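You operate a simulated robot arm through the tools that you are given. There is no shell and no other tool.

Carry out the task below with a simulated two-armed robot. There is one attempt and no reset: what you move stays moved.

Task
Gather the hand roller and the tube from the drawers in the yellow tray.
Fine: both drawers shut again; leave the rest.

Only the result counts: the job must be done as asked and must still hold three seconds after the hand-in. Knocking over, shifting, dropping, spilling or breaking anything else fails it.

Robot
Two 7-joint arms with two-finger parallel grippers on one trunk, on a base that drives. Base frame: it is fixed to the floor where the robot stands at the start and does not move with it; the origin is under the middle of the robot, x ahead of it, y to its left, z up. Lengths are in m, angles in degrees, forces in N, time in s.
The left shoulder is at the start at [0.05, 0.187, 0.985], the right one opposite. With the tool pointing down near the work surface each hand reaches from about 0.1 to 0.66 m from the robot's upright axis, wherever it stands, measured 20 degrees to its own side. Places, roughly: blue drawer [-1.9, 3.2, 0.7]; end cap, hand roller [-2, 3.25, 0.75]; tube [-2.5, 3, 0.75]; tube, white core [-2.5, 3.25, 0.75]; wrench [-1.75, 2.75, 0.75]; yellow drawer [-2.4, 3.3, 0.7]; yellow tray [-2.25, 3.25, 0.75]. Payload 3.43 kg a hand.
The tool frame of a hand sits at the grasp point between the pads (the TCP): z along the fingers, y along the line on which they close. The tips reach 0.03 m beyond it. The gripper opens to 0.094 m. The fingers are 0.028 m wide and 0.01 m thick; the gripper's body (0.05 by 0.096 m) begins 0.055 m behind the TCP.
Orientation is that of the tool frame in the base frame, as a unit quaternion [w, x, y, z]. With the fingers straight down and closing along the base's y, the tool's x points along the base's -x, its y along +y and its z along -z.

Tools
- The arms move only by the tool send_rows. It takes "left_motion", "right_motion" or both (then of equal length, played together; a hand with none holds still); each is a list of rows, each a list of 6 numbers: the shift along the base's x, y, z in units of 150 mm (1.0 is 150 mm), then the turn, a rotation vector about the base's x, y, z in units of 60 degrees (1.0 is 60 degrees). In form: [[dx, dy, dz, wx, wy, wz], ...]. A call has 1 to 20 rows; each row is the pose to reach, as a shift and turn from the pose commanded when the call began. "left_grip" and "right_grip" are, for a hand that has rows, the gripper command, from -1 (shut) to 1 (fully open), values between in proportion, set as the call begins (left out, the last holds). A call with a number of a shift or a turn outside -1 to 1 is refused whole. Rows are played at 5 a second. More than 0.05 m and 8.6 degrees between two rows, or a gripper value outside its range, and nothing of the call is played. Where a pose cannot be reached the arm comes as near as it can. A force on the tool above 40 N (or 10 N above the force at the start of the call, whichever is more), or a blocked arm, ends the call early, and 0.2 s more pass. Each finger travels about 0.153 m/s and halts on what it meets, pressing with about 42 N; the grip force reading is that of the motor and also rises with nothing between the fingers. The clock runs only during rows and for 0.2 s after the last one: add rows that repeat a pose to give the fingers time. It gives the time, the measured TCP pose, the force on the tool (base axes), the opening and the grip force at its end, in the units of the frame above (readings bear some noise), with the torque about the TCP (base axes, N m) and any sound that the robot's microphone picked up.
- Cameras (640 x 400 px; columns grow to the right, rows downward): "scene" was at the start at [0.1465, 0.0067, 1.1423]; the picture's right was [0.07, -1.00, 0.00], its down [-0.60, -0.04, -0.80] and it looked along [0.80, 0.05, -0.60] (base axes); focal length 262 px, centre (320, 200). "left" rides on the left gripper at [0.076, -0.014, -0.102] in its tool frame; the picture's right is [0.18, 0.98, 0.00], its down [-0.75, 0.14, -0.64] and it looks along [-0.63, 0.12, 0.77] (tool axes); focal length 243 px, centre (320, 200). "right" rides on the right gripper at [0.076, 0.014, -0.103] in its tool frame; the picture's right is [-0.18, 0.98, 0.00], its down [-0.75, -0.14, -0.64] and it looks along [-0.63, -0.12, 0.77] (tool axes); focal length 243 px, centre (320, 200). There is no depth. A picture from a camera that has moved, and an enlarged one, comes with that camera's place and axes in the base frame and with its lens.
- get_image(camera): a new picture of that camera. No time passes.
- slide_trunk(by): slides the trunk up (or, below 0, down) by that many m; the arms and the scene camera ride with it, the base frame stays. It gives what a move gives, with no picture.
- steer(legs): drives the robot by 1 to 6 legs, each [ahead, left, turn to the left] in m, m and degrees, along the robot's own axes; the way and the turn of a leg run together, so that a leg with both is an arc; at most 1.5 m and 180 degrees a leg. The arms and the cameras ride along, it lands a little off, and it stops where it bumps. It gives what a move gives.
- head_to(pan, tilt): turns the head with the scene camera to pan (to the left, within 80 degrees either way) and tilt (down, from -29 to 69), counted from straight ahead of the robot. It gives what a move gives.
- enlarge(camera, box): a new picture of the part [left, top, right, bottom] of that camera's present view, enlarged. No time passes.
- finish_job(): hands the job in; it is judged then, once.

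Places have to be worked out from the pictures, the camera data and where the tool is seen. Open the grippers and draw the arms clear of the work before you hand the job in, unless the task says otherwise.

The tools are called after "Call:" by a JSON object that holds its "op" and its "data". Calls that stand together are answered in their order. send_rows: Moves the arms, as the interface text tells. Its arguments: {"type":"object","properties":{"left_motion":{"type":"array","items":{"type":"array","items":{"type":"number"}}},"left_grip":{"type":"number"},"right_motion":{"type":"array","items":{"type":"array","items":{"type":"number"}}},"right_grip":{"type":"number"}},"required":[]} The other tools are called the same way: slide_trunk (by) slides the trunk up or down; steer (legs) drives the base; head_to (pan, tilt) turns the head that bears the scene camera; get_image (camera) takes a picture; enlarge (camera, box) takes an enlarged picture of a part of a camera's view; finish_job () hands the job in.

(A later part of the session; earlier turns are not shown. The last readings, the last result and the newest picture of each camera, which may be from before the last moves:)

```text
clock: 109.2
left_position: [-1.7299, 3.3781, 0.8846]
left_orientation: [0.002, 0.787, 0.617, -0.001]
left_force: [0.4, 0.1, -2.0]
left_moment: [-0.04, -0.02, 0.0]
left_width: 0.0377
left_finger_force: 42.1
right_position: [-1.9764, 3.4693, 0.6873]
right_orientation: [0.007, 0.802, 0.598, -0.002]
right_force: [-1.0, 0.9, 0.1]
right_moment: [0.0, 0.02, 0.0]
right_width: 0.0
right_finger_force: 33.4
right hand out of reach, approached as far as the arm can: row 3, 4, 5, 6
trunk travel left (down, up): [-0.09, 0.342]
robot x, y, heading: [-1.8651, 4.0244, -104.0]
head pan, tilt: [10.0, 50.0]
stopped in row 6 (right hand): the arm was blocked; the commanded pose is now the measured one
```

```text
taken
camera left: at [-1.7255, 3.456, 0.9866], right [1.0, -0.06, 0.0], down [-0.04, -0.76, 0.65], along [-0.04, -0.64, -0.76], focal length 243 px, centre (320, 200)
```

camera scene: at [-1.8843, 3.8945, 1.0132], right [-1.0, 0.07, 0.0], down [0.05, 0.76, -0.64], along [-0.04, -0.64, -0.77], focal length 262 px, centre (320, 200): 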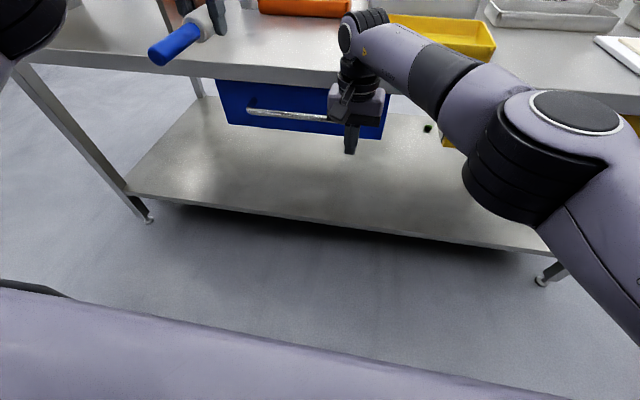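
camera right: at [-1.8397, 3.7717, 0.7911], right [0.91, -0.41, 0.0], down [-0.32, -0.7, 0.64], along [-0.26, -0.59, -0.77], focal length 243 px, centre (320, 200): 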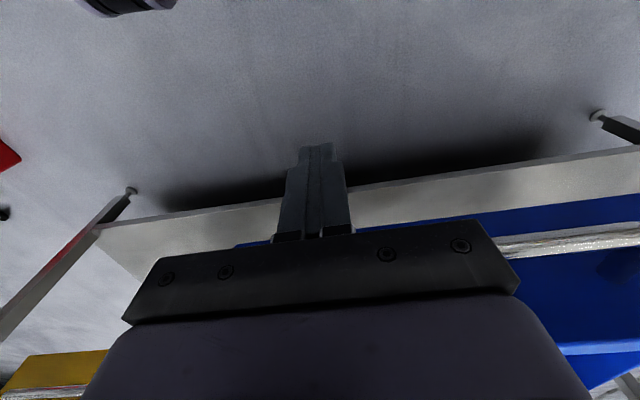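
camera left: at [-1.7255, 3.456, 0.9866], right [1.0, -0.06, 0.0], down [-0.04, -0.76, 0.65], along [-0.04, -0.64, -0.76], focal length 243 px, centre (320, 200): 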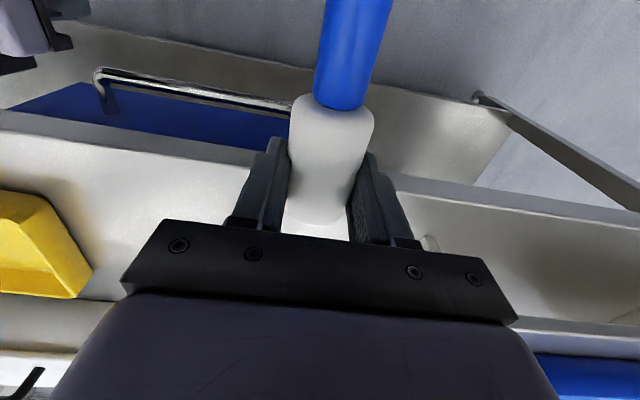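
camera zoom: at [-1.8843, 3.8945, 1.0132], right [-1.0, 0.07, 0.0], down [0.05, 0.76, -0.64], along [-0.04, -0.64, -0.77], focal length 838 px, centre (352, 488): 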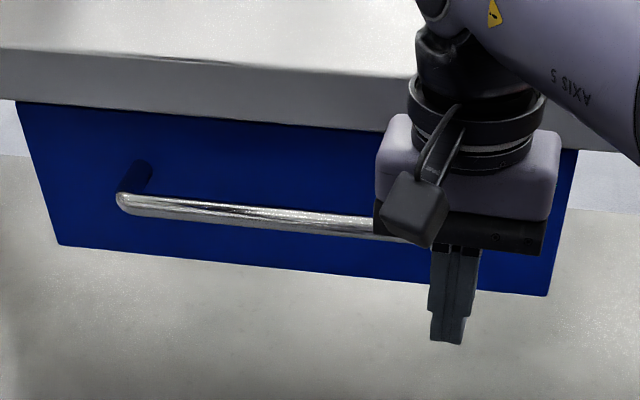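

The drawer looks closed or nearly so. I back the right hand off, raise it, and compare the blue drawer front with the yellow one.

Call:
{"op": "send_rows", "data": {"right_motion": [[0.06, 0.24, 0, 0, 0, 0], [0.12, 0.48, 0, 0, 0, 0], [0.18, 0.72, 0, 0, 0, 0], [0.24, 0.97, 0, 0, 0, 0]]}}

Call:
{"op": "head_to", "data": {"pan": 10, "tilt": 45}}

Call:
{"op": "get_image", "data": {"camera": "scene"}}

```text
clock: 110.2
left_position: [-1.7293, 3.3788, 0.8841]
left_orientation: [0.002, 0.787, 0.617, -0.002]
left_force: [-0.6, 0.2, -0.6]
left_moment: [-0.02, 0.01, 0.02]
left_width: 0.038
left_finger_force: 42.2
right_position: [-1.9368, 3.6151, 0.6875]
right_orientation: [0.007, 0.8, 0.6, -0.002]
right_force: [0.4, -0.3, 0.2]
right_moment: [0.01, 0.01, 0.02]
right_width: 0.0
right_finger_force: 33.0
trunk travel left (down, up): [-0.09, 0.342]
robot x, y, heading: [-1.8653, 4.0274, -103.7]
head pan, tilt: [10.0, 50.0]
```

```text
clock: 110.9
left_position: [-1.7293, 3.3782, 0.8841]
left_orientation: [0.001, 0.787, 0.617, -0.002]
left_force: [0.1, -1.0, -0.5]
left_moment: [-0.06, -0.03, 0.03]
left_width: 0.0379
left_finger_force: 42.0
right_position: [-1.938, 3.6137, 0.6868]
right_orientation: [0.007, 0.8, 0.6, -0.001]
right_force: [0.5, -0.9, -0.3]
right_moment: [0.0, 0.0, 0.0]
right_width: 0.0001
right_finger_force: 33.1
trunk travel left (down, up): [-0.09, 0.342]
robot x, y, heading: [-1.8694, 4.0291, -103.9]
head pan, tilt: [10.0, 45.0]
```

```text
taken
camera scene: at [-1.8845, 3.8902, 1.0201], right [-1.0, 0.07, 0.0], down [0.05, 0.71, -0.71], along [-0.05, -0.71, -0.71], focal length 262 px, centre (320, 200)
```

scene: 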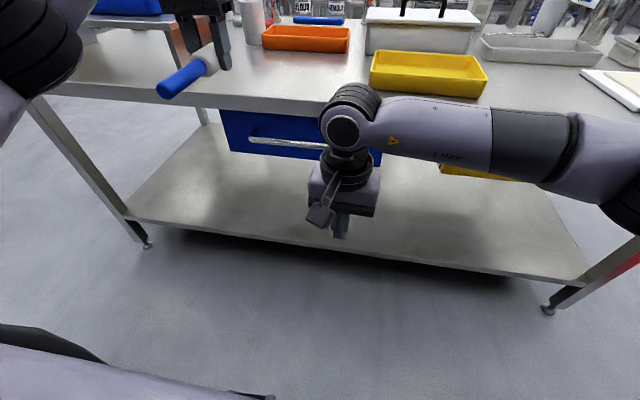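

I lift the right hand and move it to its own side for an unobstructed look.

Call:
{"op": "send_rows", "data": {"right_motion": [[0.02, 0.08, 0.25, 0, 0, 0], [0.04, 0.16, 0.5, 0, 0, 0], [0.04, 0.16, 0.75, 0, 0, 0], [-0.2, 0.22, 0.9, 0, 0, 0], [-0.45, 0.28, 1.0, 0, 0, 0], [-0.7, 0.34, 1.0, 0, 0, 0], [-0.95, 0.4, 1.0, 0, 0, 0]]}}

Call:
{"op": "send_rows", "data": {"right_motion": [[-0.25, 0.06, 0.2, 0, 0, 0], [-0.5, 0.12, 0.2, 0, 0, 0], [-0.75, 0.18, 0.2, 0, 0, 0]]}}

Call:
{"op": "get_image", "data": {"camera": "scene"}}

Call:
{"op": "enlarge", "data": {"camera": "scene", "box": [200, 80, 400, 180]}}

Call:
{"op": "enlarge", "data": {"camera": "scene", "box": [400, 90, 600, 190]}}

```text
clock: 112.5
left_position: [-1.7291, 3.3779, 0.8842]
left_orientation: [0.002, 0.787, 0.617, -0.002]
left_force: [-0.5, 0.7, -0.8]
left_moment: [-0.04, 0.01, 0.0]
left_width: 0.0378
left_finger_force: 41.6
right_position: [-2.0808, 3.6771, 0.8372]
right_orientation: [0.007, 0.8, 0.601, -0.002]
right_force: [-0.1, -0.2, -0.5]
right_moment: [0.01, 0.0, 0.01]
right_width: 0.0002
right_finger_force: 32.4
trunk travel left (down, up): [-0.09, 0.342]
robot x, y, heading: [-1.8683, 4.0293, -103.8]
head pan, tilt: [10.0, 45.0]
```

```text
clock: 113.3
left_position: [-1.729, 3.3786, 0.885]
left_orientation: [0.002, 0.787, 0.617, -0.003]
left_force: [0.8, 0.1, -1.4]
left_moment: [-0.03, 0.01, 0.0]
left_width: 0.0377
left_finger_force: 42.1
right_position: [-2.1922, 3.7022, 0.8676]
right_orientation: [0.007, 0.8, 0.6, -0.002]
right_force: [0.9, 0.4, -0.5]
right_moment: [0.01, 0.03, 0.03]
right_width: 0.0001
right_finger_force: 33.1
trunk travel left (down, up): [-0.09, 0.342]
robot x, y, heading: [-1.8656, 4.0308, -103.9]
head pan, tilt: [10.0, 45.0]
```

```text
taken
camera scene: at [-1.8845, 3.8902, 1.0201], right [-1.0, 0.07, 0.0], down [0.05, 0.71, -0.71], along [-0.05, -0.71, -0.71], focal length 262 px, centre (320, 200)
```

scene: 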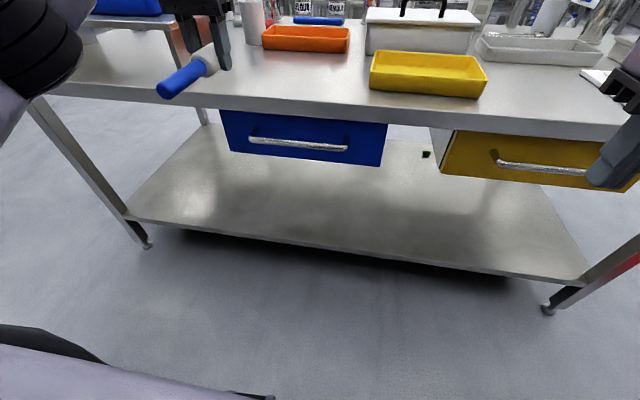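

```text
3.20 times, centred on (300, 130) of scene
camera zoom: at [-1.8845, 3.8902, 1.0201], right [-1.0, 0.07, 0.0], down [0.05, 0.71, -0.71], along [-0.05, -0.71, -0.71], focal length 838 px, centre (384, 424)
```

zoom: 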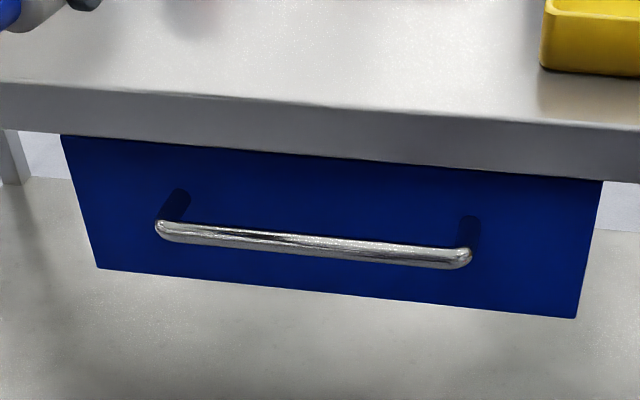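

```text
3.20 times, centred on (500, 140) of scene
camera zoom: at [-1.8845, 3.8902, 1.0201], right [-1.0, 0.07, 0.0], down [0.05, 0.71, -0.71], along [-0.05, -0.71, -0.71], focal length 838 px, centre (-256, 392)
```

zoom: 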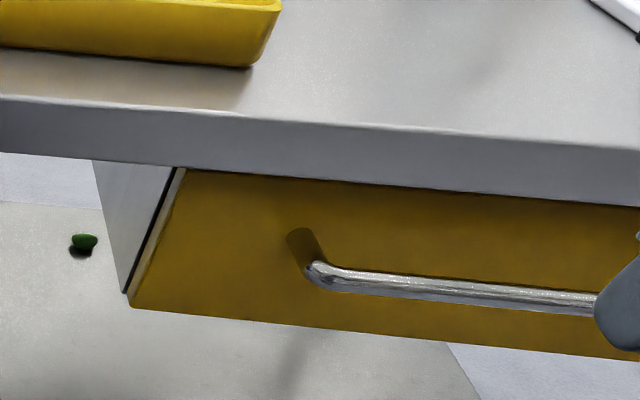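

Blue and yellow bars measure equally deep (0.637 vs 0.640), so the blue drawer is shut. I draw the left hand back and up slightly, then drive right 0.2 and ahead 0.22 to bring the yellow tray into the left hand's reach.

Call:
{"op": "send_rows", "data": {"left_motion": [[0.06, 0.26, 0.1, 0, 0, 0], [0.13, 0.52, 0.2, 0, 0, 0], [0.19, 0.78, 0.3, 0, 0, 0]], "right_motion": [[0.04, 0.16, 0, 0, 0, 0], [0.08, 0.32, 0, 0, 0, 0], [0.12, 0.48, 0.1, 0, 0, 0]]}}

Call:
{"op": "steer", "data": {"legs": [[0, -0.2, 0], [0.2, 0, 0]]}}

Call:
{"op": "get_image", "data": {"camera": "scene"}}

Call:
{"op": "get_image", "data": {"camera": "left"}}

```text
clock: 114.1
left_position: [-1.7027, 3.4937, 0.9304]
left_orientation: [0.002, 0.787, 0.617, -0.002]
left_force: [-0.3, 0.4, -1.0]
left_moment: [-0.01, -0.01, -0.01]
left_width: 0.038
left_finger_force: 42.0
right_position: [-2.173, 3.7739, 0.8817]
right_orientation: [0.008, 0.8, 0.599, -0.001]
right_force: [-0.4, -0.4, -0.7]
right_moment: [0.0, -0.03, -0.02]
right_width: 0.0
right_finger_force: 32.6
trunk travel left (down, up): [-0.09, 0.342]
robot x, y, heading: [-1.8678, 4.0269, -103.8]
head pan, tilt: [10.0, 45.0]
```

```text
clock: 117.7
left_position: [-1.9445, 3.3463, 0.93]
left_orientation: [0.002, 0.789, 0.614, -0.002]
left_force: [0.1, 0.4, -1.3]
left_moment: [-0.07, 0.0, -0.01]
left_width: 0.0381
left_finger_force: 41.8
right_position: [-2.4155, 3.6272, 0.8818]
right_orientation: [0.006, 0.801, 0.599, -0.002]
right_force: [-0.3, 0.0, 0.8]
right_moment: [0.0, -0.02, 0.01]
right_width: 0.0
right_finger_force: 32.7
trunk travel left (down, up): [-0.09, 0.342]
robot x, y, heading: [-2.1079, 3.8822, -103.9]
head pan, tilt: [10.0, 45.0]
```

```text
taken
camera scene: at [-2.1247, 3.7436, 1.0201], right [-1.0, 0.07, 0.0], down [0.05, 0.71, -0.71], along [-0.05, -0.71, -0.71], focal length 262 px, centre (320, 200)
```

scene: 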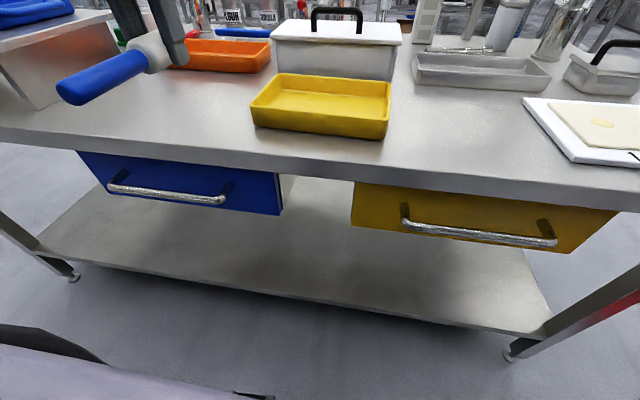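

```text
taken
camera left: at [-1.9393, 3.4245, 1.033], right [1.0, -0.06, 0.0], down [-0.05, -0.76, 0.65], along [-0.04, -0.64, -0.76], focal length 243 px, centre (320, 200)
```

left: 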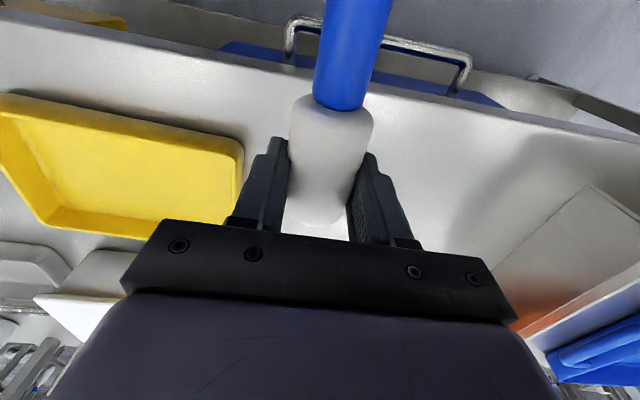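

The tray centre is 0.63 ahead and 0.09 left, its rim about 0.24 × 0.17 m. The 0.185 m roller should lie along the tray's length, so I yaw the left hand counter-clockwise (handle to the right), first 60°.

Call:
{"op": "send_rows", "data": {"left_motion": [[0, 0, 0, 0, 0, 0.125], [0, 0, 0, 0, 0, 0.25], [0, 0, 0, 0, 0, 0.375], [0, 0, 0, 0, 0, 0.5], [0, 0, 0, 0, 0, 0.625], [0, 0, 0, 0, 0, 0.75], [0, 0, 0, 0, 0, 0.875], [0, 0, 0, 0, 0, 1.0]]}}

Call:
{"op": "send_rows", "data": {"left_motion": [[0, 0, 0, 0, 0, 0.125], [0, 0, 0, 0, 0, 0.25], [0, 0, 0, 0, 0, 0.375], [0, 0, 0, 0, 0, 0.5]]}}

Call:
{"op": "get_image", "data": {"camera": "scene"}}

```text
clock: 119.5
left_position: [-1.9449, 3.3474, 0.9296]
left_orientation: [0.002, 0.374, 0.927, -0.001]
left_force: [0.0, 0.0, -1.0]
left_moment: [-0.02, -0.06, -0.01]
left_width: 0.0379
left_finger_force: 42.1
right_position: [-2.4152, 3.6281, 0.8817]
right_orientation: [0.006, 0.801, 0.598, -0.001]
right_force: [-0.2, 0.4, 0.2]
right_moment: [-0.02, 0.02, 0.01]
right_width: 0.0
right_finger_force: 32.9
trunk travel left (down, up): [-0.09, 0.342]
robot x, y, heading: [-2.1057, 3.8813, -103.9]
head pan, tilt: [10.0, 45.0]
```

```text
clock: 120.5
left_position: [-1.9436, 3.3481, 0.9306]
left_orientation: [0.002, 0.121, 0.993, 0.0]
left_force: [0.3, 0.0, -1.8]
left_moment: [-0.02, -0.03, 0.02]
left_width: 0.0379
left_finger_force: 42.0
right_position: [-2.4144, 3.6272, 0.8808]
right_orientation: [0.007, 0.801, 0.598, -0.002]
right_force: [0.2, 0.6, 0.9]
right_moment: [0.01, 0.0, 0.02]
right_width: 0.0001
right_finger_force: 33.3
trunk travel left (down, up): [-0.09, 0.342]
robot x, y, heading: [-2.106, 3.8793, -104.0]
head pan, tilt: [10.0, 45.0]
```

```text
taken
camera scene: at [-2.1247, 3.7436, 1.0201], right [-1.0, 0.07, 0.0], down [0.05, 0.71, -0.71], along [-0.05, -0.71, -0.71], focal length 262 px, centre (320, 200)
```

scene: 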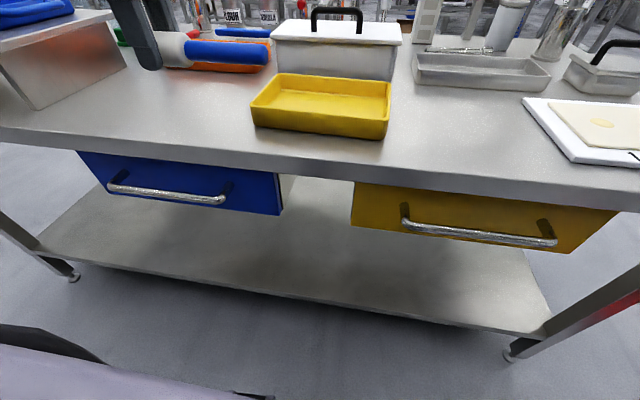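

The roller now lies across. I carry it over the back half of the tray at a safe height.

Call:
{"op": "send_rows", "data": {"left_motion": [[-0.23, -0.185, 0, 0, 0, 0], [-0.46, -0.37, 0, 0, 0, 0], [-0.694, -0.556, 0, 0, 0, 0]]}}

Call:
{"op": "send_rows", "data": {"left_motion": [[-0.23, -0.185, 0, 0, 0, 0], [-0.463, -0.37, 0, 0, 0, 0], [-0.463, -0.37, 0, 0, 0, 0]]}}

Call:
{"op": "get_image", "data": {"camera": "scene"}}

Call:
{"op": "get_image", "data": {"camera": "left"}}

```text
clock: 121.2
left_position: [-2.047, 3.2673, 0.9295]
left_orientation: [0.002, 0.123, 0.992, -0.001]
left_force: [2.3, -0.8, -1.6]
left_moment: [0.01, 0.12, -0.01]
left_width: 0.0379
left_finger_force: 41.7
left hand out of reach, approached as far as the arm can: row 3
right_position: [-2.4142, 3.6274, 0.8814]
right_orientation: [0.007, 0.801, 0.598, -0.002]
right_force: [0.7, -0.1, 0.2]
right_moment: [0.0, 0.1, 0.0]
right_width: 0.0001
right_finger_force: 33.1
trunk travel left (down, up): [-0.09, 0.342]
robot x, y, heading: [-2.1082, 3.8793, -104.0]
head pan, tilt: [10.0, 45.0]
```

```text
clock: 122.0
left_position: [-2.0797, 3.27, 0.9131]
left_orientation: [0.003, 0.122, 0.993, 0.0]
left_force: [0.1, 0.0, -0.4]
left_moment: [0.0, 0.0, 0.0]
left_width: 0.038
left_finger_force: 42.4
left hand out of reach, approached as far as the arm can: row 1, 2, 3
right_position: [-2.4142, 3.6276, 0.8808]
right_orientation: [0.006, 0.801, 0.599, -0.002]
right_force: [0.1, 0.1, -0.2]
right_moment: [0.03, -0.01, 0.0]
right_width: 0.0001
right_finger_force: 33.1
trunk travel left (down, up): [-0.09, 0.342]
robot x, y, heading: [-2.1045, 3.8819, -103.9]
head pan, tilt: [10.0, 45.0]
```

```text
taken
camera scene: at [-2.1247, 3.7436, 1.0201], right [-1.0, 0.07, 0.0], down [0.05, 0.71, -0.71], along [-0.05, -0.71, -0.71], focal length 262 px, centre (320, 200)
```

scene: 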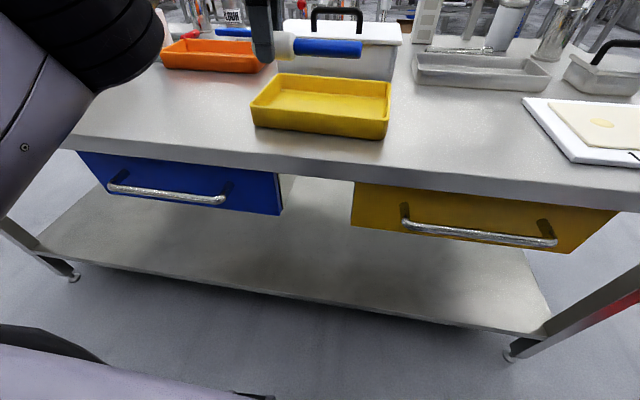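

```text
taken
camera left: at [-2.1573, 3.2756, 1.0153], right [0.06, 1.0, 0.0], down [0.76, -0.05, 0.65], along [0.64, -0.04, -0.76], focal length 243 px, centre (320, 200)
```

left: 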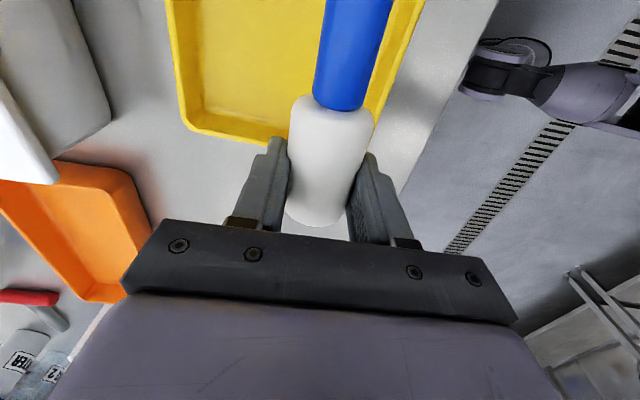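

The arm is at its reach limit 7 cm short, so I nudge the base 0.07 ahead and 0.02 right.

Call:
{"op": "steer", "data": {"legs": [[0.07, -0.022, 0]]}}

Call:
{"op": "get_image", "data": {"camera": "scene"}}

Call:
{"op": "get_image", "data": {"camera": "left"}}

```text
clock: 123.1
left_position: [-2.1174, 3.2095, 0.9131]
left_orientation: [0.003, 0.122, 0.993, 0.0]
left_force: [0.4, -0.4, -0.3]
left_moment: [-0.02, -0.04, -0.04]
left_width: 0.0381
left_finger_force: 42.2
right_position: [-2.4528, 3.5666, 0.882]
right_orientation: [0.006, 0.801, 0.598, -0.002]
right_force: [0.1, -0.5, -0.3]
right_moment: [0.0, 0.01, 0.01]
right_width: 0.0
right_finger_force: 33.4
trunk travel left (down, up): [-0.09, 0.342]
robot x, y, heading: [-2.1434, 3.8181, -104.2]
head pan, tilt: [10.0, 45.0]
```

```text
taken
camera scene: at [-2.1624, 3.6819, 1.0201], right [-1.0, 0.07, 0.0], down [0.05, 0.71, -0.71], along [-0.05, -0.71, -0.71], focal length 262 px, centre (320, 200)
```

scene: 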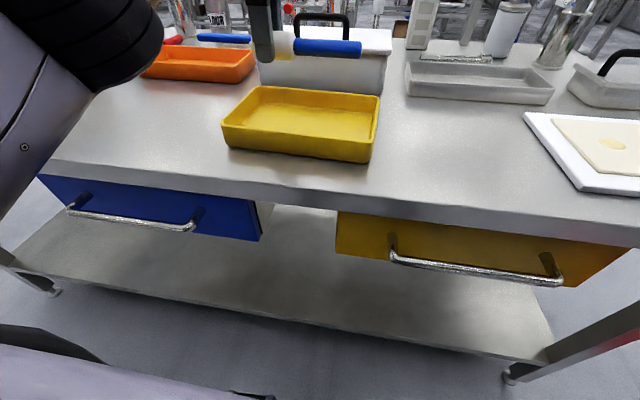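

```text
taken
camera left: at [-2.1951, 3.2139, 1.0156], right [0.06, 1.0, 0.0], down [0.76, -0.05, 0.65], along [0.64, -0.04, -0.76], focal length 243 px, centre (320, 200)
```

left: 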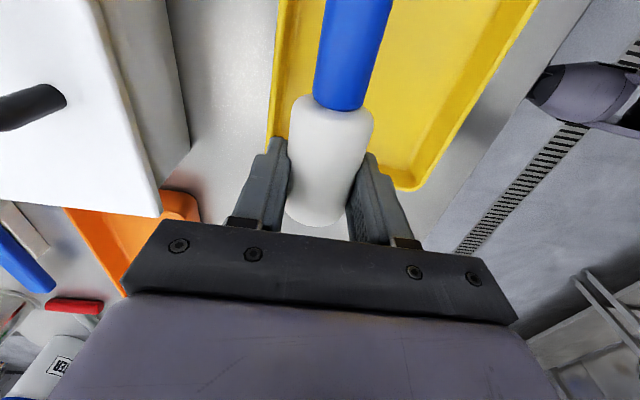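

The roller is above the tray; I shift 1.5 cm toward me to centre the head between the walls and descend to just above the tray floor.

Call:
{"op": "send_rows", "data": {"left_motion": [[0.012, 0.05, -0.1, 0, 0, 0], [0.024, 0.097, -0.25, 0, 0, 0], [0.024, 0.097, -0.45, 0, 0, 0], [0.024, 0.097, -0.6, 0, 0, 0], [0.024, 0.097, -0.7, 0, 0, 0], [0.024, 0.097, -0.7, 0, 0, 0]]}}

Call:
{"op": "get_image", "data": {"camera": "left"}}

Call:
{"op": "enlarge", "data": {"camera": "scene", "box": [200, 20, 400, 170]}}

```text
clock: 124.5
left_position: [-2.1152, 3.2248, 0.8159]
left_orientation: [0.0, 0.121, 0.993, -0.007]
left_force: [3.6, -5.1, 34.4]
left_moment: [-0.08, -0.04, 0.02]
left_width: 0.038
left_finger_force: 41.8
right_position: [-2.4531, 3.567, 0.8825]
right_orientation: [0.009, 0.801, 0.599, -0.003]
right_force: [0.1, 0.5, 0.4]
right_moment: [0.0, -0.01, -0.03]
right_width: 0.0
right_finger_force: 33.4
trunk travel left (down, up): [-0.09, 0.342]
robot x, y, heading: [-2.1395, 3.8181, -104.2]
head pan, tilt: [10.0, 45.0]
```

```text
taken
camera left: at [-2.1929, 3.231, 0.9187], right [0.06, 1.0, -0.01], down [0.77, -0.04, 0.64], along [0.64, -0.05, -0.77], focal length 243 px, centre (320, 200)
```

left: 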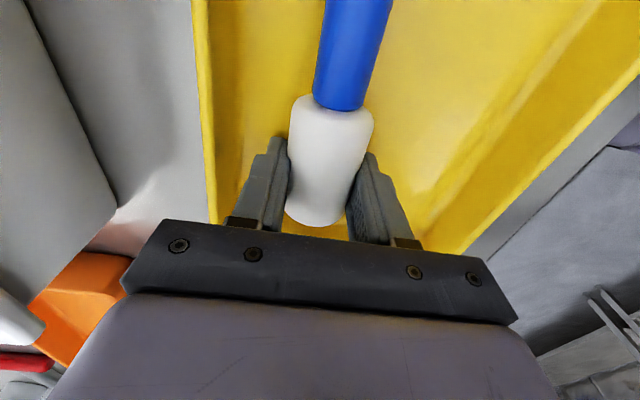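

```text
2.67 times, centred on (300, 95) of scene
camera zoom: at [-2.1623, 3.6841, 1.0211], right [-1.0, 0.07, 0.0], down [0.05, 0.7, -0.71], along [-0.05, -0.71, -0.7], focal length 698 px, centre (373, 480)
```

zoom: 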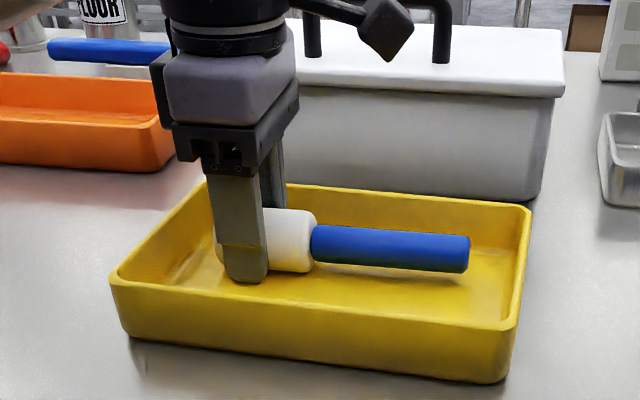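

The fingertips touch the tray floor and the roller lies well inside the tray. I ease up 4 mm, open slightly, then rise.

Call:
{"op": "send_rows", "data": {"left_motion": [[0, 0, 0.05, 0, 0, 0], [0, 0, 0.05, 0, 0, 0]]}}

Call:
{"op": "send_rows", "data": {"left_motion": [[0, 0, 0, 0, 0, 0], [0, 0, 0, 0, 0, 0], [0, 0, 0, 0, 0, 0]], "left_grip": 0.15}}

Call:
{"op": "send_rows", "data": {"left_motion": [[0, 0, 0.1, 0, 0, 0], [0, 0, 0.25, 0, 0, 0], [0, 0, 0.45, 0, 0, 0], [0, 0, 0.65, 0, 0, 0]]}}

Call:
{"op": "enlarge", "data": {"camera": "scene", "box": [200, 20, 400, 170]}}

Call:
{"op": "get_image", "data": {"camera": "left"}}

```text
clock: 125.1
left_position: [-2.1148, 3.2264, 0.8168]
left_orientation: [0.002, 0.125, 0.992, 0.0]
left_force: [-1.8, -2.9, 10.6]
left_moment: [0.03, 0.39, 0.04]
left_width: 0.0379
left_finger_force: 42.3
right_position: [-2.4532, 3.5668, 0.8811]
right_orientation: [0.008, 0.802, 0.597, -0.002]
right_force: [1.1, 0.3, 0.2]
right_moment: [-0.03, -0.02, 0.02]
right_width: 0.0
right_finger_force: 33.6
trunk travel left (down, up): [-0.09, 0.342]
robot x, y, heading: [-2.1444, 3.8204, -104.1]
head pan, tilt: [10.0, 45.0]
```

```text
clock: 125.9
left_position: [-2.115, 3.2235, 0.8168]
left_orientation: [0.002, 0.123, 0.992, 0.001]
left_force: [-0.4, -0.7, -0.4]
left_moment: [0.04, -0.02, 0.01]
left_width: 0.054
left_finger_force: 0.1
right_position: [-2.4534, 3.5662, 0.8811]
right_orientation: [0.008, 0.801, 0.598, -0.001]
right_force: [-0.3, -0.9, 0.8]
right_moment: [0.01, 0.01, -0.02]
right_width: 0.0
right_finger_force: 32.9
trunk travel left (down, up): [-0.09, 0.342]
robot x, y, heading: [-2.1422, 3.8194, -103.9]
head pan, tilt: [10.0, 45.0]
```

```text
clock: 126.9
left_position: [-2.1146, 3.2264, 0.9143]
left_orientation: [0.002, 0.123, 0.992, 0.0]
left_force: [0.2, -0.1, 0.0]
left_moment: [0.01, 0.02, -0.01]
left_width: 0.054
left_finger_force: 0.0
right_position: [-2.4523, 3.5663, 0.8796]
right_orientation: [0.007, 0.801, 0.599, -0.001]
right_force: [0.4, 0.0, -0.4]
right_moment: [-0.02, -0.01, 0.01]
right_width: 0.0
right_finger_force: 32.8
trunk travel left (down, up): [-0.09, 0.342]
robot x, y, heading: [-2.1434, 3.8161, -103.9]
head pan, tilt: [10.0, 45.0]
```

```text
2.67 times, centred on (300, 95) of scene
camera zoom: at [-2.1624, 3.682, 1.0201], right [-1.0, 0.07, 0.0], down [0.05, 0.71, -0.71], along [-0.05, -0.71, -0.71], focal length 698 px, centre (373, 480)
```

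zoom: 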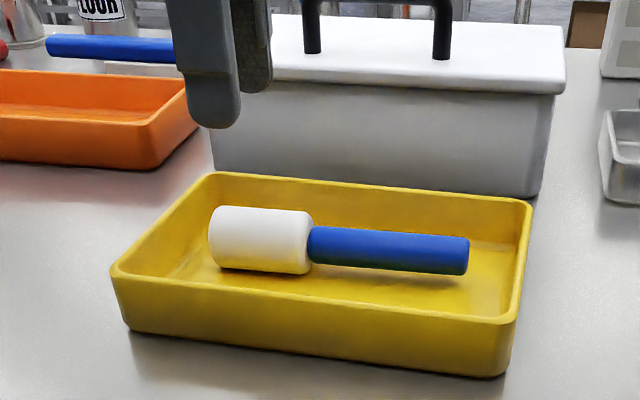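

```text
taken
camera left: at [-2.1917, 3.2314, 1.0167], right [0.06, 1.0, 0.0], down [0.76, -0.05, 0.65], along [0.64, -0.04, -0.76], focal length 243 px, centre (320, 200)
```

left: 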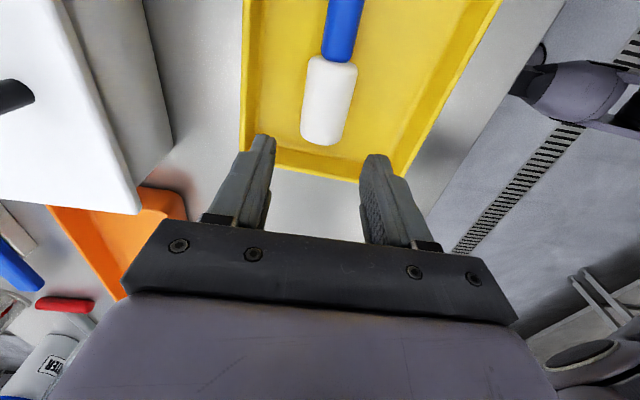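

The roller rests in the tray. Now I check the blue drawer's side gap, comparing with the yellow one, before moving off.

Call:
{"op": "enlarge", "data": {"camera": "scene", "box": [180, 160, 380, 285]}}

```text
3.20 times, centred on (280, 222) of scene
camera zoom: at [-2.1624, 3.682, 1.0201], right [-1.0, 0.07, 0.0], down [0.05, 0.71, -0.71], along [-0.05, -0.71, -0.71], focal length 838 px, centre (448, 128)
```

zoom: 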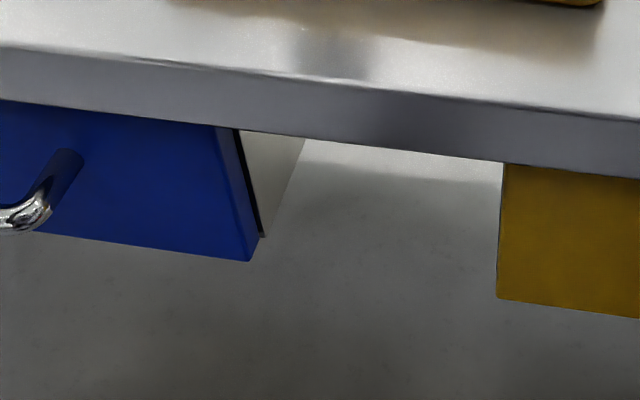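

The blue front sits tight against its housing like the yellow one. I drive back 0.30 m and 0.10 m left, to the mirrored stance for the yellow drawer.

Call:
{"op": "steer", "data": {"legs": [[-0.3, 0, 0], [0, 0.1, 0]]}}

Call:
{"op": "send_rows", "data": {"left_motion": [[0.02, 0.1, 0, 0, 0, -0.125], [0.05, 0.2, 0, 0, 0, -0.25], [0.08, 0.3, 0, 0, 0, -0.375], [0.11, 0.4, 0, 0, 0, -0.5], [0.16, 0.5, 0, 0, 0, -0.625], [0.2, 0.6, 0, 0, 0, -0.75], [0.25, 0.7, 0, 0, 0, -0.875], [0.3, 0.8, 0, 0, 0, -1.0]], "right_motion": [[0, 0, 0, 0, 0, 0.12], [0, 0, 0, 0, 0, 0.24], [0, 0, 0, 0, 0, 0.36], [0, 0, 0, 0, 0, 0.48], [0, 0, 0, 0, 0, 0.6], [0, 0, 0, 0, 0, 0.72], [0, 0, 0, 0, 0, 0.84], [0, 0, 0, 0, 0, 0.96]], "right_grip": 0}}

Call:
{"op": "get_image", "data": {"camera": "scene"}}

```text
clock: 130.1
left_position: [-1.9467, 3.4908, 0.915]
left_orientation: [0.003, 0.125, 0.992, 0.0]
left_force: [0.8, -0.7, -0.2]
left_moment: [0.04, 0.0, 0.02]
left_width: 0.0541
left_finger_force: 0.0
right_position: [-2.2824, 3.8309, 0.8813]
right_orientation: [0.007, 0.803, 0.596, -0.001]
right_force: [0.3, 0.3, -1.0]
right_moment: [0.02, 0.0, -0.01]
right_width: 0.0
right_finger_force: 33.2
trunk travel left (down, up): [-0.09, 0.342]
robot x, y, heading: [-1.9735, 4.0827, -104.6]
head pan, tilt: [10.0, 45.0]
```

```text
clock: 131.9
left_position: [-1.9002, 3.6109, 0.9139]
left_orientation: [0.003, 0.605, 0.796, -0.002]
left_force: [-0.5, 0.1, 0.1]
left_moment: [-0.01, -0.01, -0.01]
left_width: 0.0543
left_finger_force: 0.0
right_position: [-2.2844, 3.83, 0.881]
right_orientation: [0.007, 0.415, 0.91, 0.003]
right_force: [0.5, 0.3, 0.2]
right_moment: [0.03, -0.01, 0.0]
right_width: 0.047
right_finger_force: 0.2
trunk travel left (down, up): [-0.09, 0.342]
robot x, y, heading: [-1.9721, 4.0848, -104.2]
head pan, tilt: [10.0, 45.0]
```

```text
taken
camera scene: at [-1.9922, 3.9455, 1.0201], right [-1.0, 0.08, 0.0], down [0.05, 0.71, -0.71], along [-0.05, -0.7, -0.71], focal length 262 px, centre (320, 200)
```

scene: 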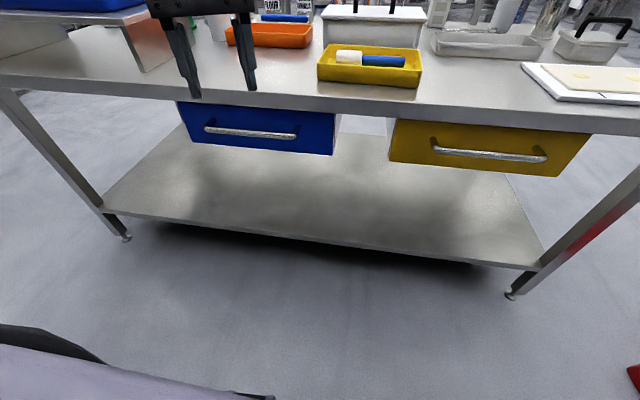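

Back in stance with a clear view; the yellow bar is mirrored. I rotate the right hand to the forward-pointing vertical grip while moving toward the pre-grasp.

Call:
{"op": "send_rows", "data": {"right_motion": [[-0.057, -0.104, -0.103, -0.096, 0.061, 0.057], [-0.114, -0.208, -0.207, -0.193, 0.121, 0.115], [-0.171, -0.312, -0.31, -0.289, 0.182, 0.172], [-0.228, -0.416, -0.413, -0.386, 0.242, 0.23], [-0.285, -0.52, -0.517, -0.482, 0.303, 0.287], [-0.342, -0.623, -0.62, -0.579, 0.363, 0.345], [-0.399, -0.727, -0.723, -0.675, 0.424, 0.402], [-0.456, -0.831, -0.827, -0.772, 0.484, 0.46], [-0.513, -0.935, -0.93, -0.868, 0.545, 0.517]], "right_grip": 0}}

Call:
{"op": "get_image", "data": {"camera": "scene"}}

Call:
{"op": "get_image", "data": {"camera": "right"}}

```text
clock: 133.9
left_position: [-1.9024, 3.6104, 0.9138]
left_orientation: [0.002, 0.605, 0.796, -0.002]
left_force: [0.0, 0.2, 0.1]
left_moment: [0.01, -0.03, 0.0]
left_width: 0.054
left_finger_force: 0.1
right_position: [-2.3608, 3.6913, 0.7387]
right_orientation: [-0.061, 0.109, 0.859, -0.497]
right_force: [-0.6, -0.6, -0.4]
right_moment: [0.01, 0.01, 0.0]
right_width: 0.047
right_finger_force: 0.1
right hand out of reach, approached as far as the arm can: row 3, 4, 5, 6
trunk travel left (down, up): [-0.09, 0.342]
robot x, y, heading: [-1.9713, 4.0834, -104.3]
head pan, tilt: [10.0, 45.0]
```

```text
taken
camera scene: at [-1.9922, 3.9456, 1.0201], right [-1.0, 0.08, 0.0], down [0.05, 0.7, -0.71], along [-0.05, -0.71, -0.71], focal length 262 px, centre (320, 200)
```

scene: 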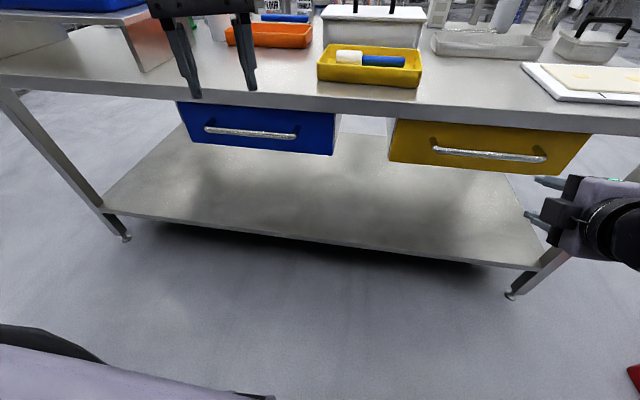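

```text
taken
camera right: at [-2.4108, 3.8028, 0.7775], right [0.3, 0.43, -0.85], down [0.85, 0.28, 0.45], along [0.43, -0.86, -0.28], focal length 243 px, centre (320, 200)
```

right: 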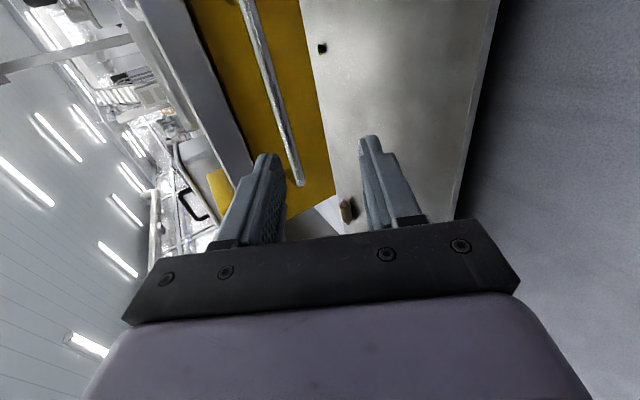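

Orientation is exact; the yellow bar is 0.66 ahead, z≈0.69. I advance to the pre-grasp and then along the tool axis onto the bar.

Call:
{"op": "send_rows", "data": {"right_motion": [[-0.038, -0.238, -0.01, 0, 0, 0], [-0.075, -0.477, -0.02, 0, 0, 0], [-0.113, -0.715, -0.025, 0, 0, 0]], "right_grip": -0.1}}

Call:
{"op": "send_rows", "data": {"right_motion": [[-0.034, -0.133, -0.082, 0, 0, 0], [-0.068, -0.267, -0.165, 0, 0, 0], [-0.102, -0.4, -0.247, 0, 0, 0], [-0.102, -0.4, -0.247, 0, 0, 0]]}}

Call:
{"op": "get_image", "data": {"camera": "right"}}

Call:
{"op": "enlarge", "data": {"camera": "scene", "box": [380, 80, 600, 220]}}

```text
clock: 134.7
left_position: [-1.902, 3.6105, 0.9147]
left_orientation: [0.002, 0.605, 0.797, -0.002]
left_force: [-0.8, 0.1, -0.2]
left_moment: [0.0, 0.0, 0.0]
left_width: 0.0542
left_finger_force: 0.1
right_position: [-2.3773, 3.5841, 0.7347]
right_orientation: [-0.06, 0.109, 0.859, -0.497]
right_force: [-0.7, -0.5, -0.2]
right_moment: [-0.02, 0.02, 0.0]
right_width: 0.0423
right_finger_force: 0.0
trunk travel left (down, up): [-0.09, 0.342]
robot x, y, heading: [-1.9705, 4.0814, -104.4]
head pan, tilt: [10.0, 45.0]
```

```text
clock: 135.7
left_position: [-1.902, 3.6086, 0.9131]
left_orientation: [0.002, 0.605, 0.797, -0.001]
left_force: [0.2, -0.2, 0.4]
left_moment: [-0.01, -0.02, -0.04]
left_width: 0.0541
left_finger_force: 0.1
right_position: [-2.3922, 3.5224, 0.6995]
right_orientation: [-0.061, 0.108, 0.859, -0.497]
right_force: [-0.1, 0.5, 0.2]
right_moment: [-0.02, -0.02, -0.01]
right_width: 0.0423
right_finger_force: 0.1
trunk travel left (down, up): [-0.09, 0.342]
robot x, y, heading: [-1.9727, 4.0854, -104.7]
head pan, tilt: [10.0, 45.0]
```

```text
taken
camera right: at [-2.4427, 3.6348, 0.7379], right [0.3, 0.43, -0.85], down [0.85, 0.28, 0.45], along [0.43, -0.86, -0.28], focal length 243 px, centre (320, 200)
```

right: 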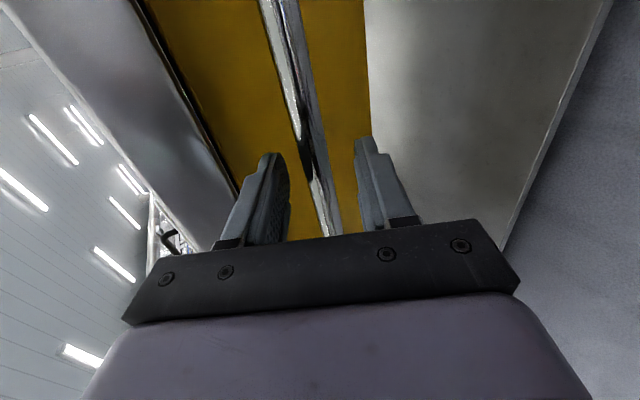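

```text
2.86 times, centred on (490, 150) of scene
camera zoom: at [-1.9922, 3.9455, 1.0201], right [-1.0, 0.08, 0.0], down [0.05, 0.71, -0.71], along [-0.05, -0.7, -0.71], focal length 748 px, centre (-166, 343)
```

zoom: 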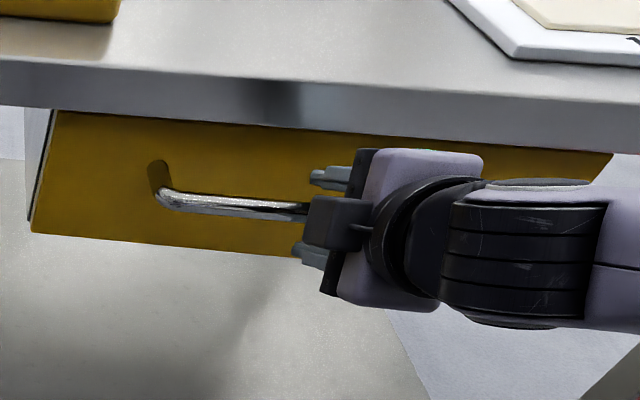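

The bar is between the fingers, as with the blue one. I close on it and pull straight back.

Call:
{"op": "send_rows", "data": {"right_motion": [[0, 0, 0, 0, 0, 0], [0, 0, 0, 0, 0, 0], [0, 0, 0, 0, 0, 0]], "right_grip": -1}}

Call:
{"op": "send_rows", "data": {"right_motion": [[0.03, 0.12, 0, 0, 0, 0], [0.07, 0.27, 0, 0, 0, 0], [0.11, 0.43, 0, 0, 0, 0], [0.15, 0.58, 0, 0, 0, 0], [0.19, 0.74, 0, 0, 0, 0], [0.22, 0.86, 0, 0, 0, 0]]}}

Call:
{"op": "get_image", "data": {"camera": "scene"}}

```text
clock: 136.5
left_position: [-1.9009, 3.6109, 0.9144]
left_orientation: [0.003, 0.604, 0.797, -0.001]
left_force: [-0.6, 0.1, -0.5]
left_moment: [0.01, 0.02, 0.0]
left_width: 0.0543
left_finger_force: 0.0
right_position: [-2.3927, 3.5231, 0.7018]
right_orientation: [-0.061, 0.109, 0.858, -0.498]
right_force: [-0.4, -1.1, 3.8]
right_moment: [0.06, 0.65, 0.54]
right_width: 0.0156
right_finger_force: 45.4
trunk travel left (down, up): [-0.09, 0.342]
robot x, y, heading: [-1.9718, 4.0838, -104.6]
head pan, tilt: [10.0, 45.0]
```

```text
clock: 137.9
left_position: [-1.9015, 3.6113, 0.9146]
left_orientation: [0.002, 0.605, 0.796, -0.002]
left_force: [-0.3, -0.6, 0.8]
left_moment: [-0.02, 0.0, -0.02]
left_width: 0.0541
left_finger_force: 0.1
right_position: [-2.3608, 3.6535, 0.7006]
right_orientation: [-0.062, 0.11, 0.858, -0.497]
right_force: [-6.7, 1.7, 5.9]
right_moment: [0.14, 0.38, 1.29]
right_width: 0.0157
right_finger_force: 44.8
trunk travel left (down, up): [-0.09, 0.342]
robot x, y, heading: [-1.97, 4.0831, -104.2]
head pan, tilt: [10.0, 45.0]
```

```text
taken
camera scene: at [-1.9923, 3.946, 1.0202], right [-1.0, 0.08, 0.0], down [0.05, 0.7, -0.71], along [-0.05, -0.71, -0.71], focal length 262 px, centre (320, 200)
```

scene: 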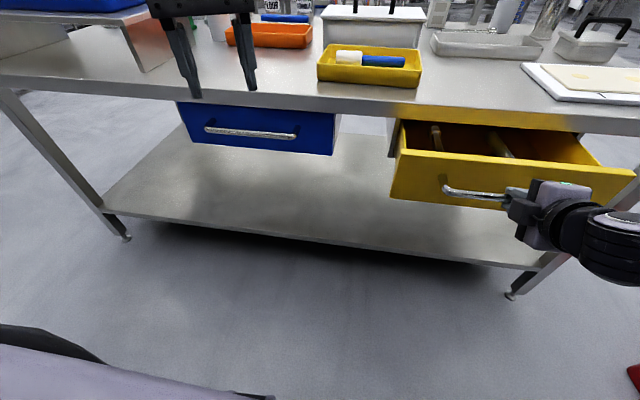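

Open 0.13 m; two objects appear. I drive back 0.13 m to open it further.

Call:
{"op": "steer", "data": {"legs": [[-0.13, 0, 0]]}}

Call:
{"op": "head_to", "data": {"pan": -15, "tilt": 45}}

Call:
{"op": "get_image", "data": {"camera": "scene"}}

Call:
{"op": "enlarge", "data": {"camera": "scene", "box": [280, 70, 480, 195]}}

```text
clock: 139.2
left_position: [-1.869, 3.7387, 0.9141]
left_orientation: [0.003, 0.604, 0.797, -0.001]
left_force: [0.2, -0.7, 0.3]
left_moment: [0.0, -0.03, -0.02]
left_width: 0.054
left_finger_force: 0.1
right_position: [-2.3277, 3.7805, 0.701]
right_orientation: [-0.062, 0.111, 0.859, -0.497]
right_force: [-14.7, 6.3, 6.9]
right_moment: [0.1, 0.9, 0.52]
right_width: 0.0157
right_finger_force: 45.7
trunk travel left (down, up): [-0.09, 0.342]
robot x, y, heading: [-1.941, 4.2075, -104.4]
head pan, tilt: [10.0, 45.0]
```

```text
clock: 140.1
left_position: [-1.8692, 3.7374, 0.914]
left_orientation: [0.002, 0.604, 0.797, -0.002]
left_force: [1.0, 0.0, 0.9]
left_moment: [0.01, 0.03, -0.03]
left_width: 0.0545
left_finger_force: 0.1
right_position: [-2.3281, 3.7814, 0.7009]
right_orientation: [-0.063, 0.11, 0.859, -0.497]
right_force: [-3.2, 0.1, 1.0]
right_moment: [0.15, 0.72, 0.82]
right_width: 0.0157
right_finger_force: 44.9
trunk travel left (down, up): [-0.09, 0.342]
robot x, y, heading: [-1.9414, 4.2084, -104.4]
head pan, tilt: [-15.0, 45.0]
```

```text
taken
camera scene: at [-1.9932, 4.0832, 1.0201], right [-0.87, 0.49, 0.0], down [0.35, 0.62, -0.71], along [-0.35, -0.62, -0.71], focal length 262 px, centre (320, 200)
```

scene: 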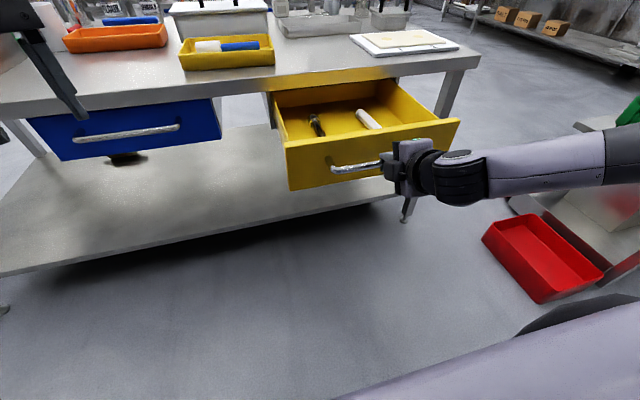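

```text
3.20 times, centred on (380, 132) of scene
camera zoom: at [-1.9932, 4.0832, 1.0201], right [-0.87, 0.49, 0.0], down [0.35, 0.62, -0.71], along [-0.35, -0.62, -0.71], focal length 838 px, centre (128, 416)
```

zoom: 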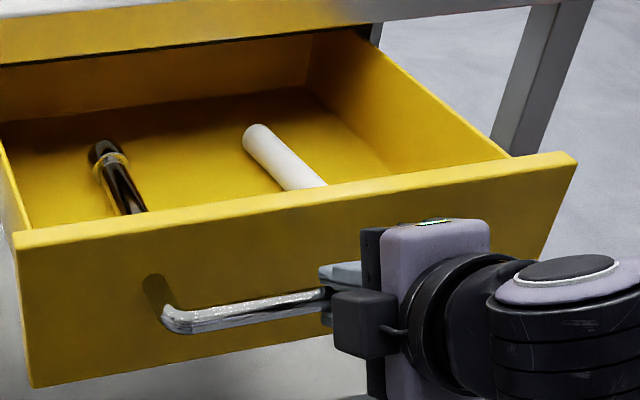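

The yellow drawer holds a shiny metal tube (left) and a white core (right); the metal tube is wanted. I release the bar and back away.

Call:
{"op": "send_rows", "data": {"right_motion": [[0, 0, 0, 0, 0, 0], [0, 0, 0, 0, 0, 0], [0, 0, 0, 0, 0, 0], [0, 0, 0, 0, 0, 0]], "right_grip": 0.9}}

Call:
{"op": "steer", "data": {"legs": [[-0.15, 0, 0]]}}

Call:
{"op": "get_image", "data": {"camera": "scene"}}

```text
clock: 141.1
left_position: [-1.8676, 3.7382, 0.9141]
left_orientation: [0.002, 0.605, 0.797, -0.002]
left_force: [-1.0, -0.3, 0.2]
left_moment: [0.0, 0.0, 0.01]
left_width: 0.0544
left_finger_force: 0.0
right_position: [-2.3289, 3.7801, 0.7008]
right_orientation: [-0.063, 0.11, 0.859, -0.497]
right_force: [-0.2, -0.8, -0.4]
right_moment: [-0.02, 0.02, 0.03]
right_width: 0.0894
right_finger_force: 0.0
trunk travel left (down, up): [-0.09, 0.342]
robot x, y, heading: [-1.9371, 4.2117, -104.5]
head pan, tilt: [-15.0, 45.0]
```

```text
clock: 142.4
left_position: [-1.8325, 3.8802, 0.914]
left_orientation: [0.001, 0.604, 0.797, -0.001]
left_force: [-0.2, 0.1, 0.3]
left_moment: [-0.01, 0.0, 0.02]
left_width: 0.054
left_finger_force: 0.1
right_position: [-2.2913, 3.9231, 0.7003]
right_orientation: [-0.063, 0.11, 0.859, -0.497]
right_force: [0.0, -0.8, -0.2]
right_moment: [0.02, 0.01, 0.03]
right_width: 0.089
right_finger_force: 0.1
trunk travel left (down, up): [-0.09, 0.342]
robot x, y, heading: [-1.9039, 4.3554, -104.4]
head pan, tilt: [-15.0, 45.0]
```

```text
taken
camera scene: at [-1.9568, 4.2254, 1.0201], right [-0.87, 0.49, 0.0], down [0.35, 0.62, -0.71], along [-0.35, -0.62, -0.71], focal length 262 px, centre (320, 200)
```

scene: 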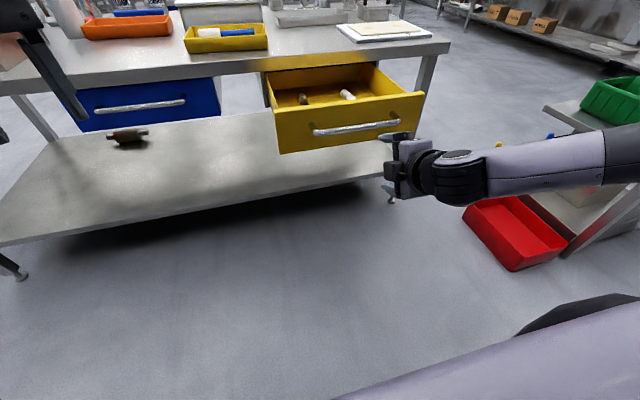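

I rotate the right hand back to pointing down in two halves while drawing it back and up.

Call:
{"op": "send_rows", "data": {"right_motion": [[0.012, 0.046, 0.057, 0.04, -0.068, -0.096], [0.024, 0.091, 0.114, 0.08, -0.136, -0.192], [0.036, 0.137, 0.171, 0.12, -0.204, -0.288], [0.047, 0.183, 0.229, 0.16, -0.271, -0.384], [0.059, 0.229, 0.286, 0.2, -0.339, -0.48], [0.071, 0.274, 0.343, 0.24, -0.407, -0.576], [0.083, 0.32, 0.4, 0.28, -0.475, -0.672]]}}

Call:
{"op": "send_rows", "data": {"right_motion": [[0.012, 0.046, 0.057, 0.04, -0.068, -0.096], [0.024, 0.091, 0.114, 0.08, -0.136, -0.192], [0.036, 0.137, 0.171, 0.12, -0.204, -0.288], [0.047, 0.183, 0.229, 0.16, -0.271, -0.384], [0.059, 0.229, 0.286, 0.2, -0.339, -0.48], [0.071, 0.274, 0.343, 0.24, -0.407, -0.576], [0.083, 0.32, 0.4, 0.28, -0.475, -0.672]]}}

Call:
{"op": "get_image", "data": {"camera": "scene"}}

```text
clock: 144.0
left_position: [-1.8325, 3.8797, 0.9147]
left_orientation: [0.003, 0.604, 0.797, -0.002]
left_force: [0.3, -0.5, -0.8]
left_moment: [-0.01, 0.01, -0.01]
left_width: 0.0538
left_finger_force: 0.2
right_position: [-2.2798, 3.9717, 0.761]
right_orientation: [-0.035, 0.503, 0.819, -0.275]
right_force: [0.0, 0.5, -0.6]
right_moment: [0.0, 0.02, 0.01]
right_width: 0.0892
right_finger_force: 0.0
trunk travel left (down, up): [-0.09, 0.342]
robot x, y, heading: [-1.9045, 4.3496, -104.0]
head pan, tilt: [-15.0, 45.0]
```

```text
clock: 145.6
left_position: [-1.832, 3.8804, 0.9145]
left_orientation: [0.002, 0.605, 0.797, -0.001]
left_force: [0.5, -0.2, -1.0]
left_moment: [0.02, -0.02, -0.03]
left_width: 0.054
left_finger_force: 0.1
right_position: [-2.2663, 4.0194, 0.8209]
right_orientation: [0.001, 0.791, 0.612, 0.0]
right_force: [0.4, -0.3, 0.1]
right_moment: [-0.02, 0.01, -0.01]
right_width: 0.0892
right_finger_force: 0.1
trunk travel left (down, up): [-0.09, 0.342]
robot x, y, heading: [-1.9036, 4.3532, -104.4]
head pan, tilt: [-15.0, 45.0]
```

```text
taken
camera scene: at [-1.9568, 4.2254, 1.0201], right [-0.87, 0.49, 0.0], down [0.35, 0.62, -0.71], along [-0.35, -0.62, -0.71], focal length 262 px, centre (320, 200)
```

scene: 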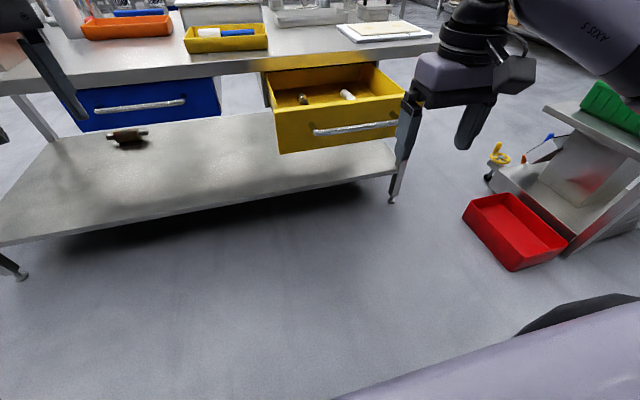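

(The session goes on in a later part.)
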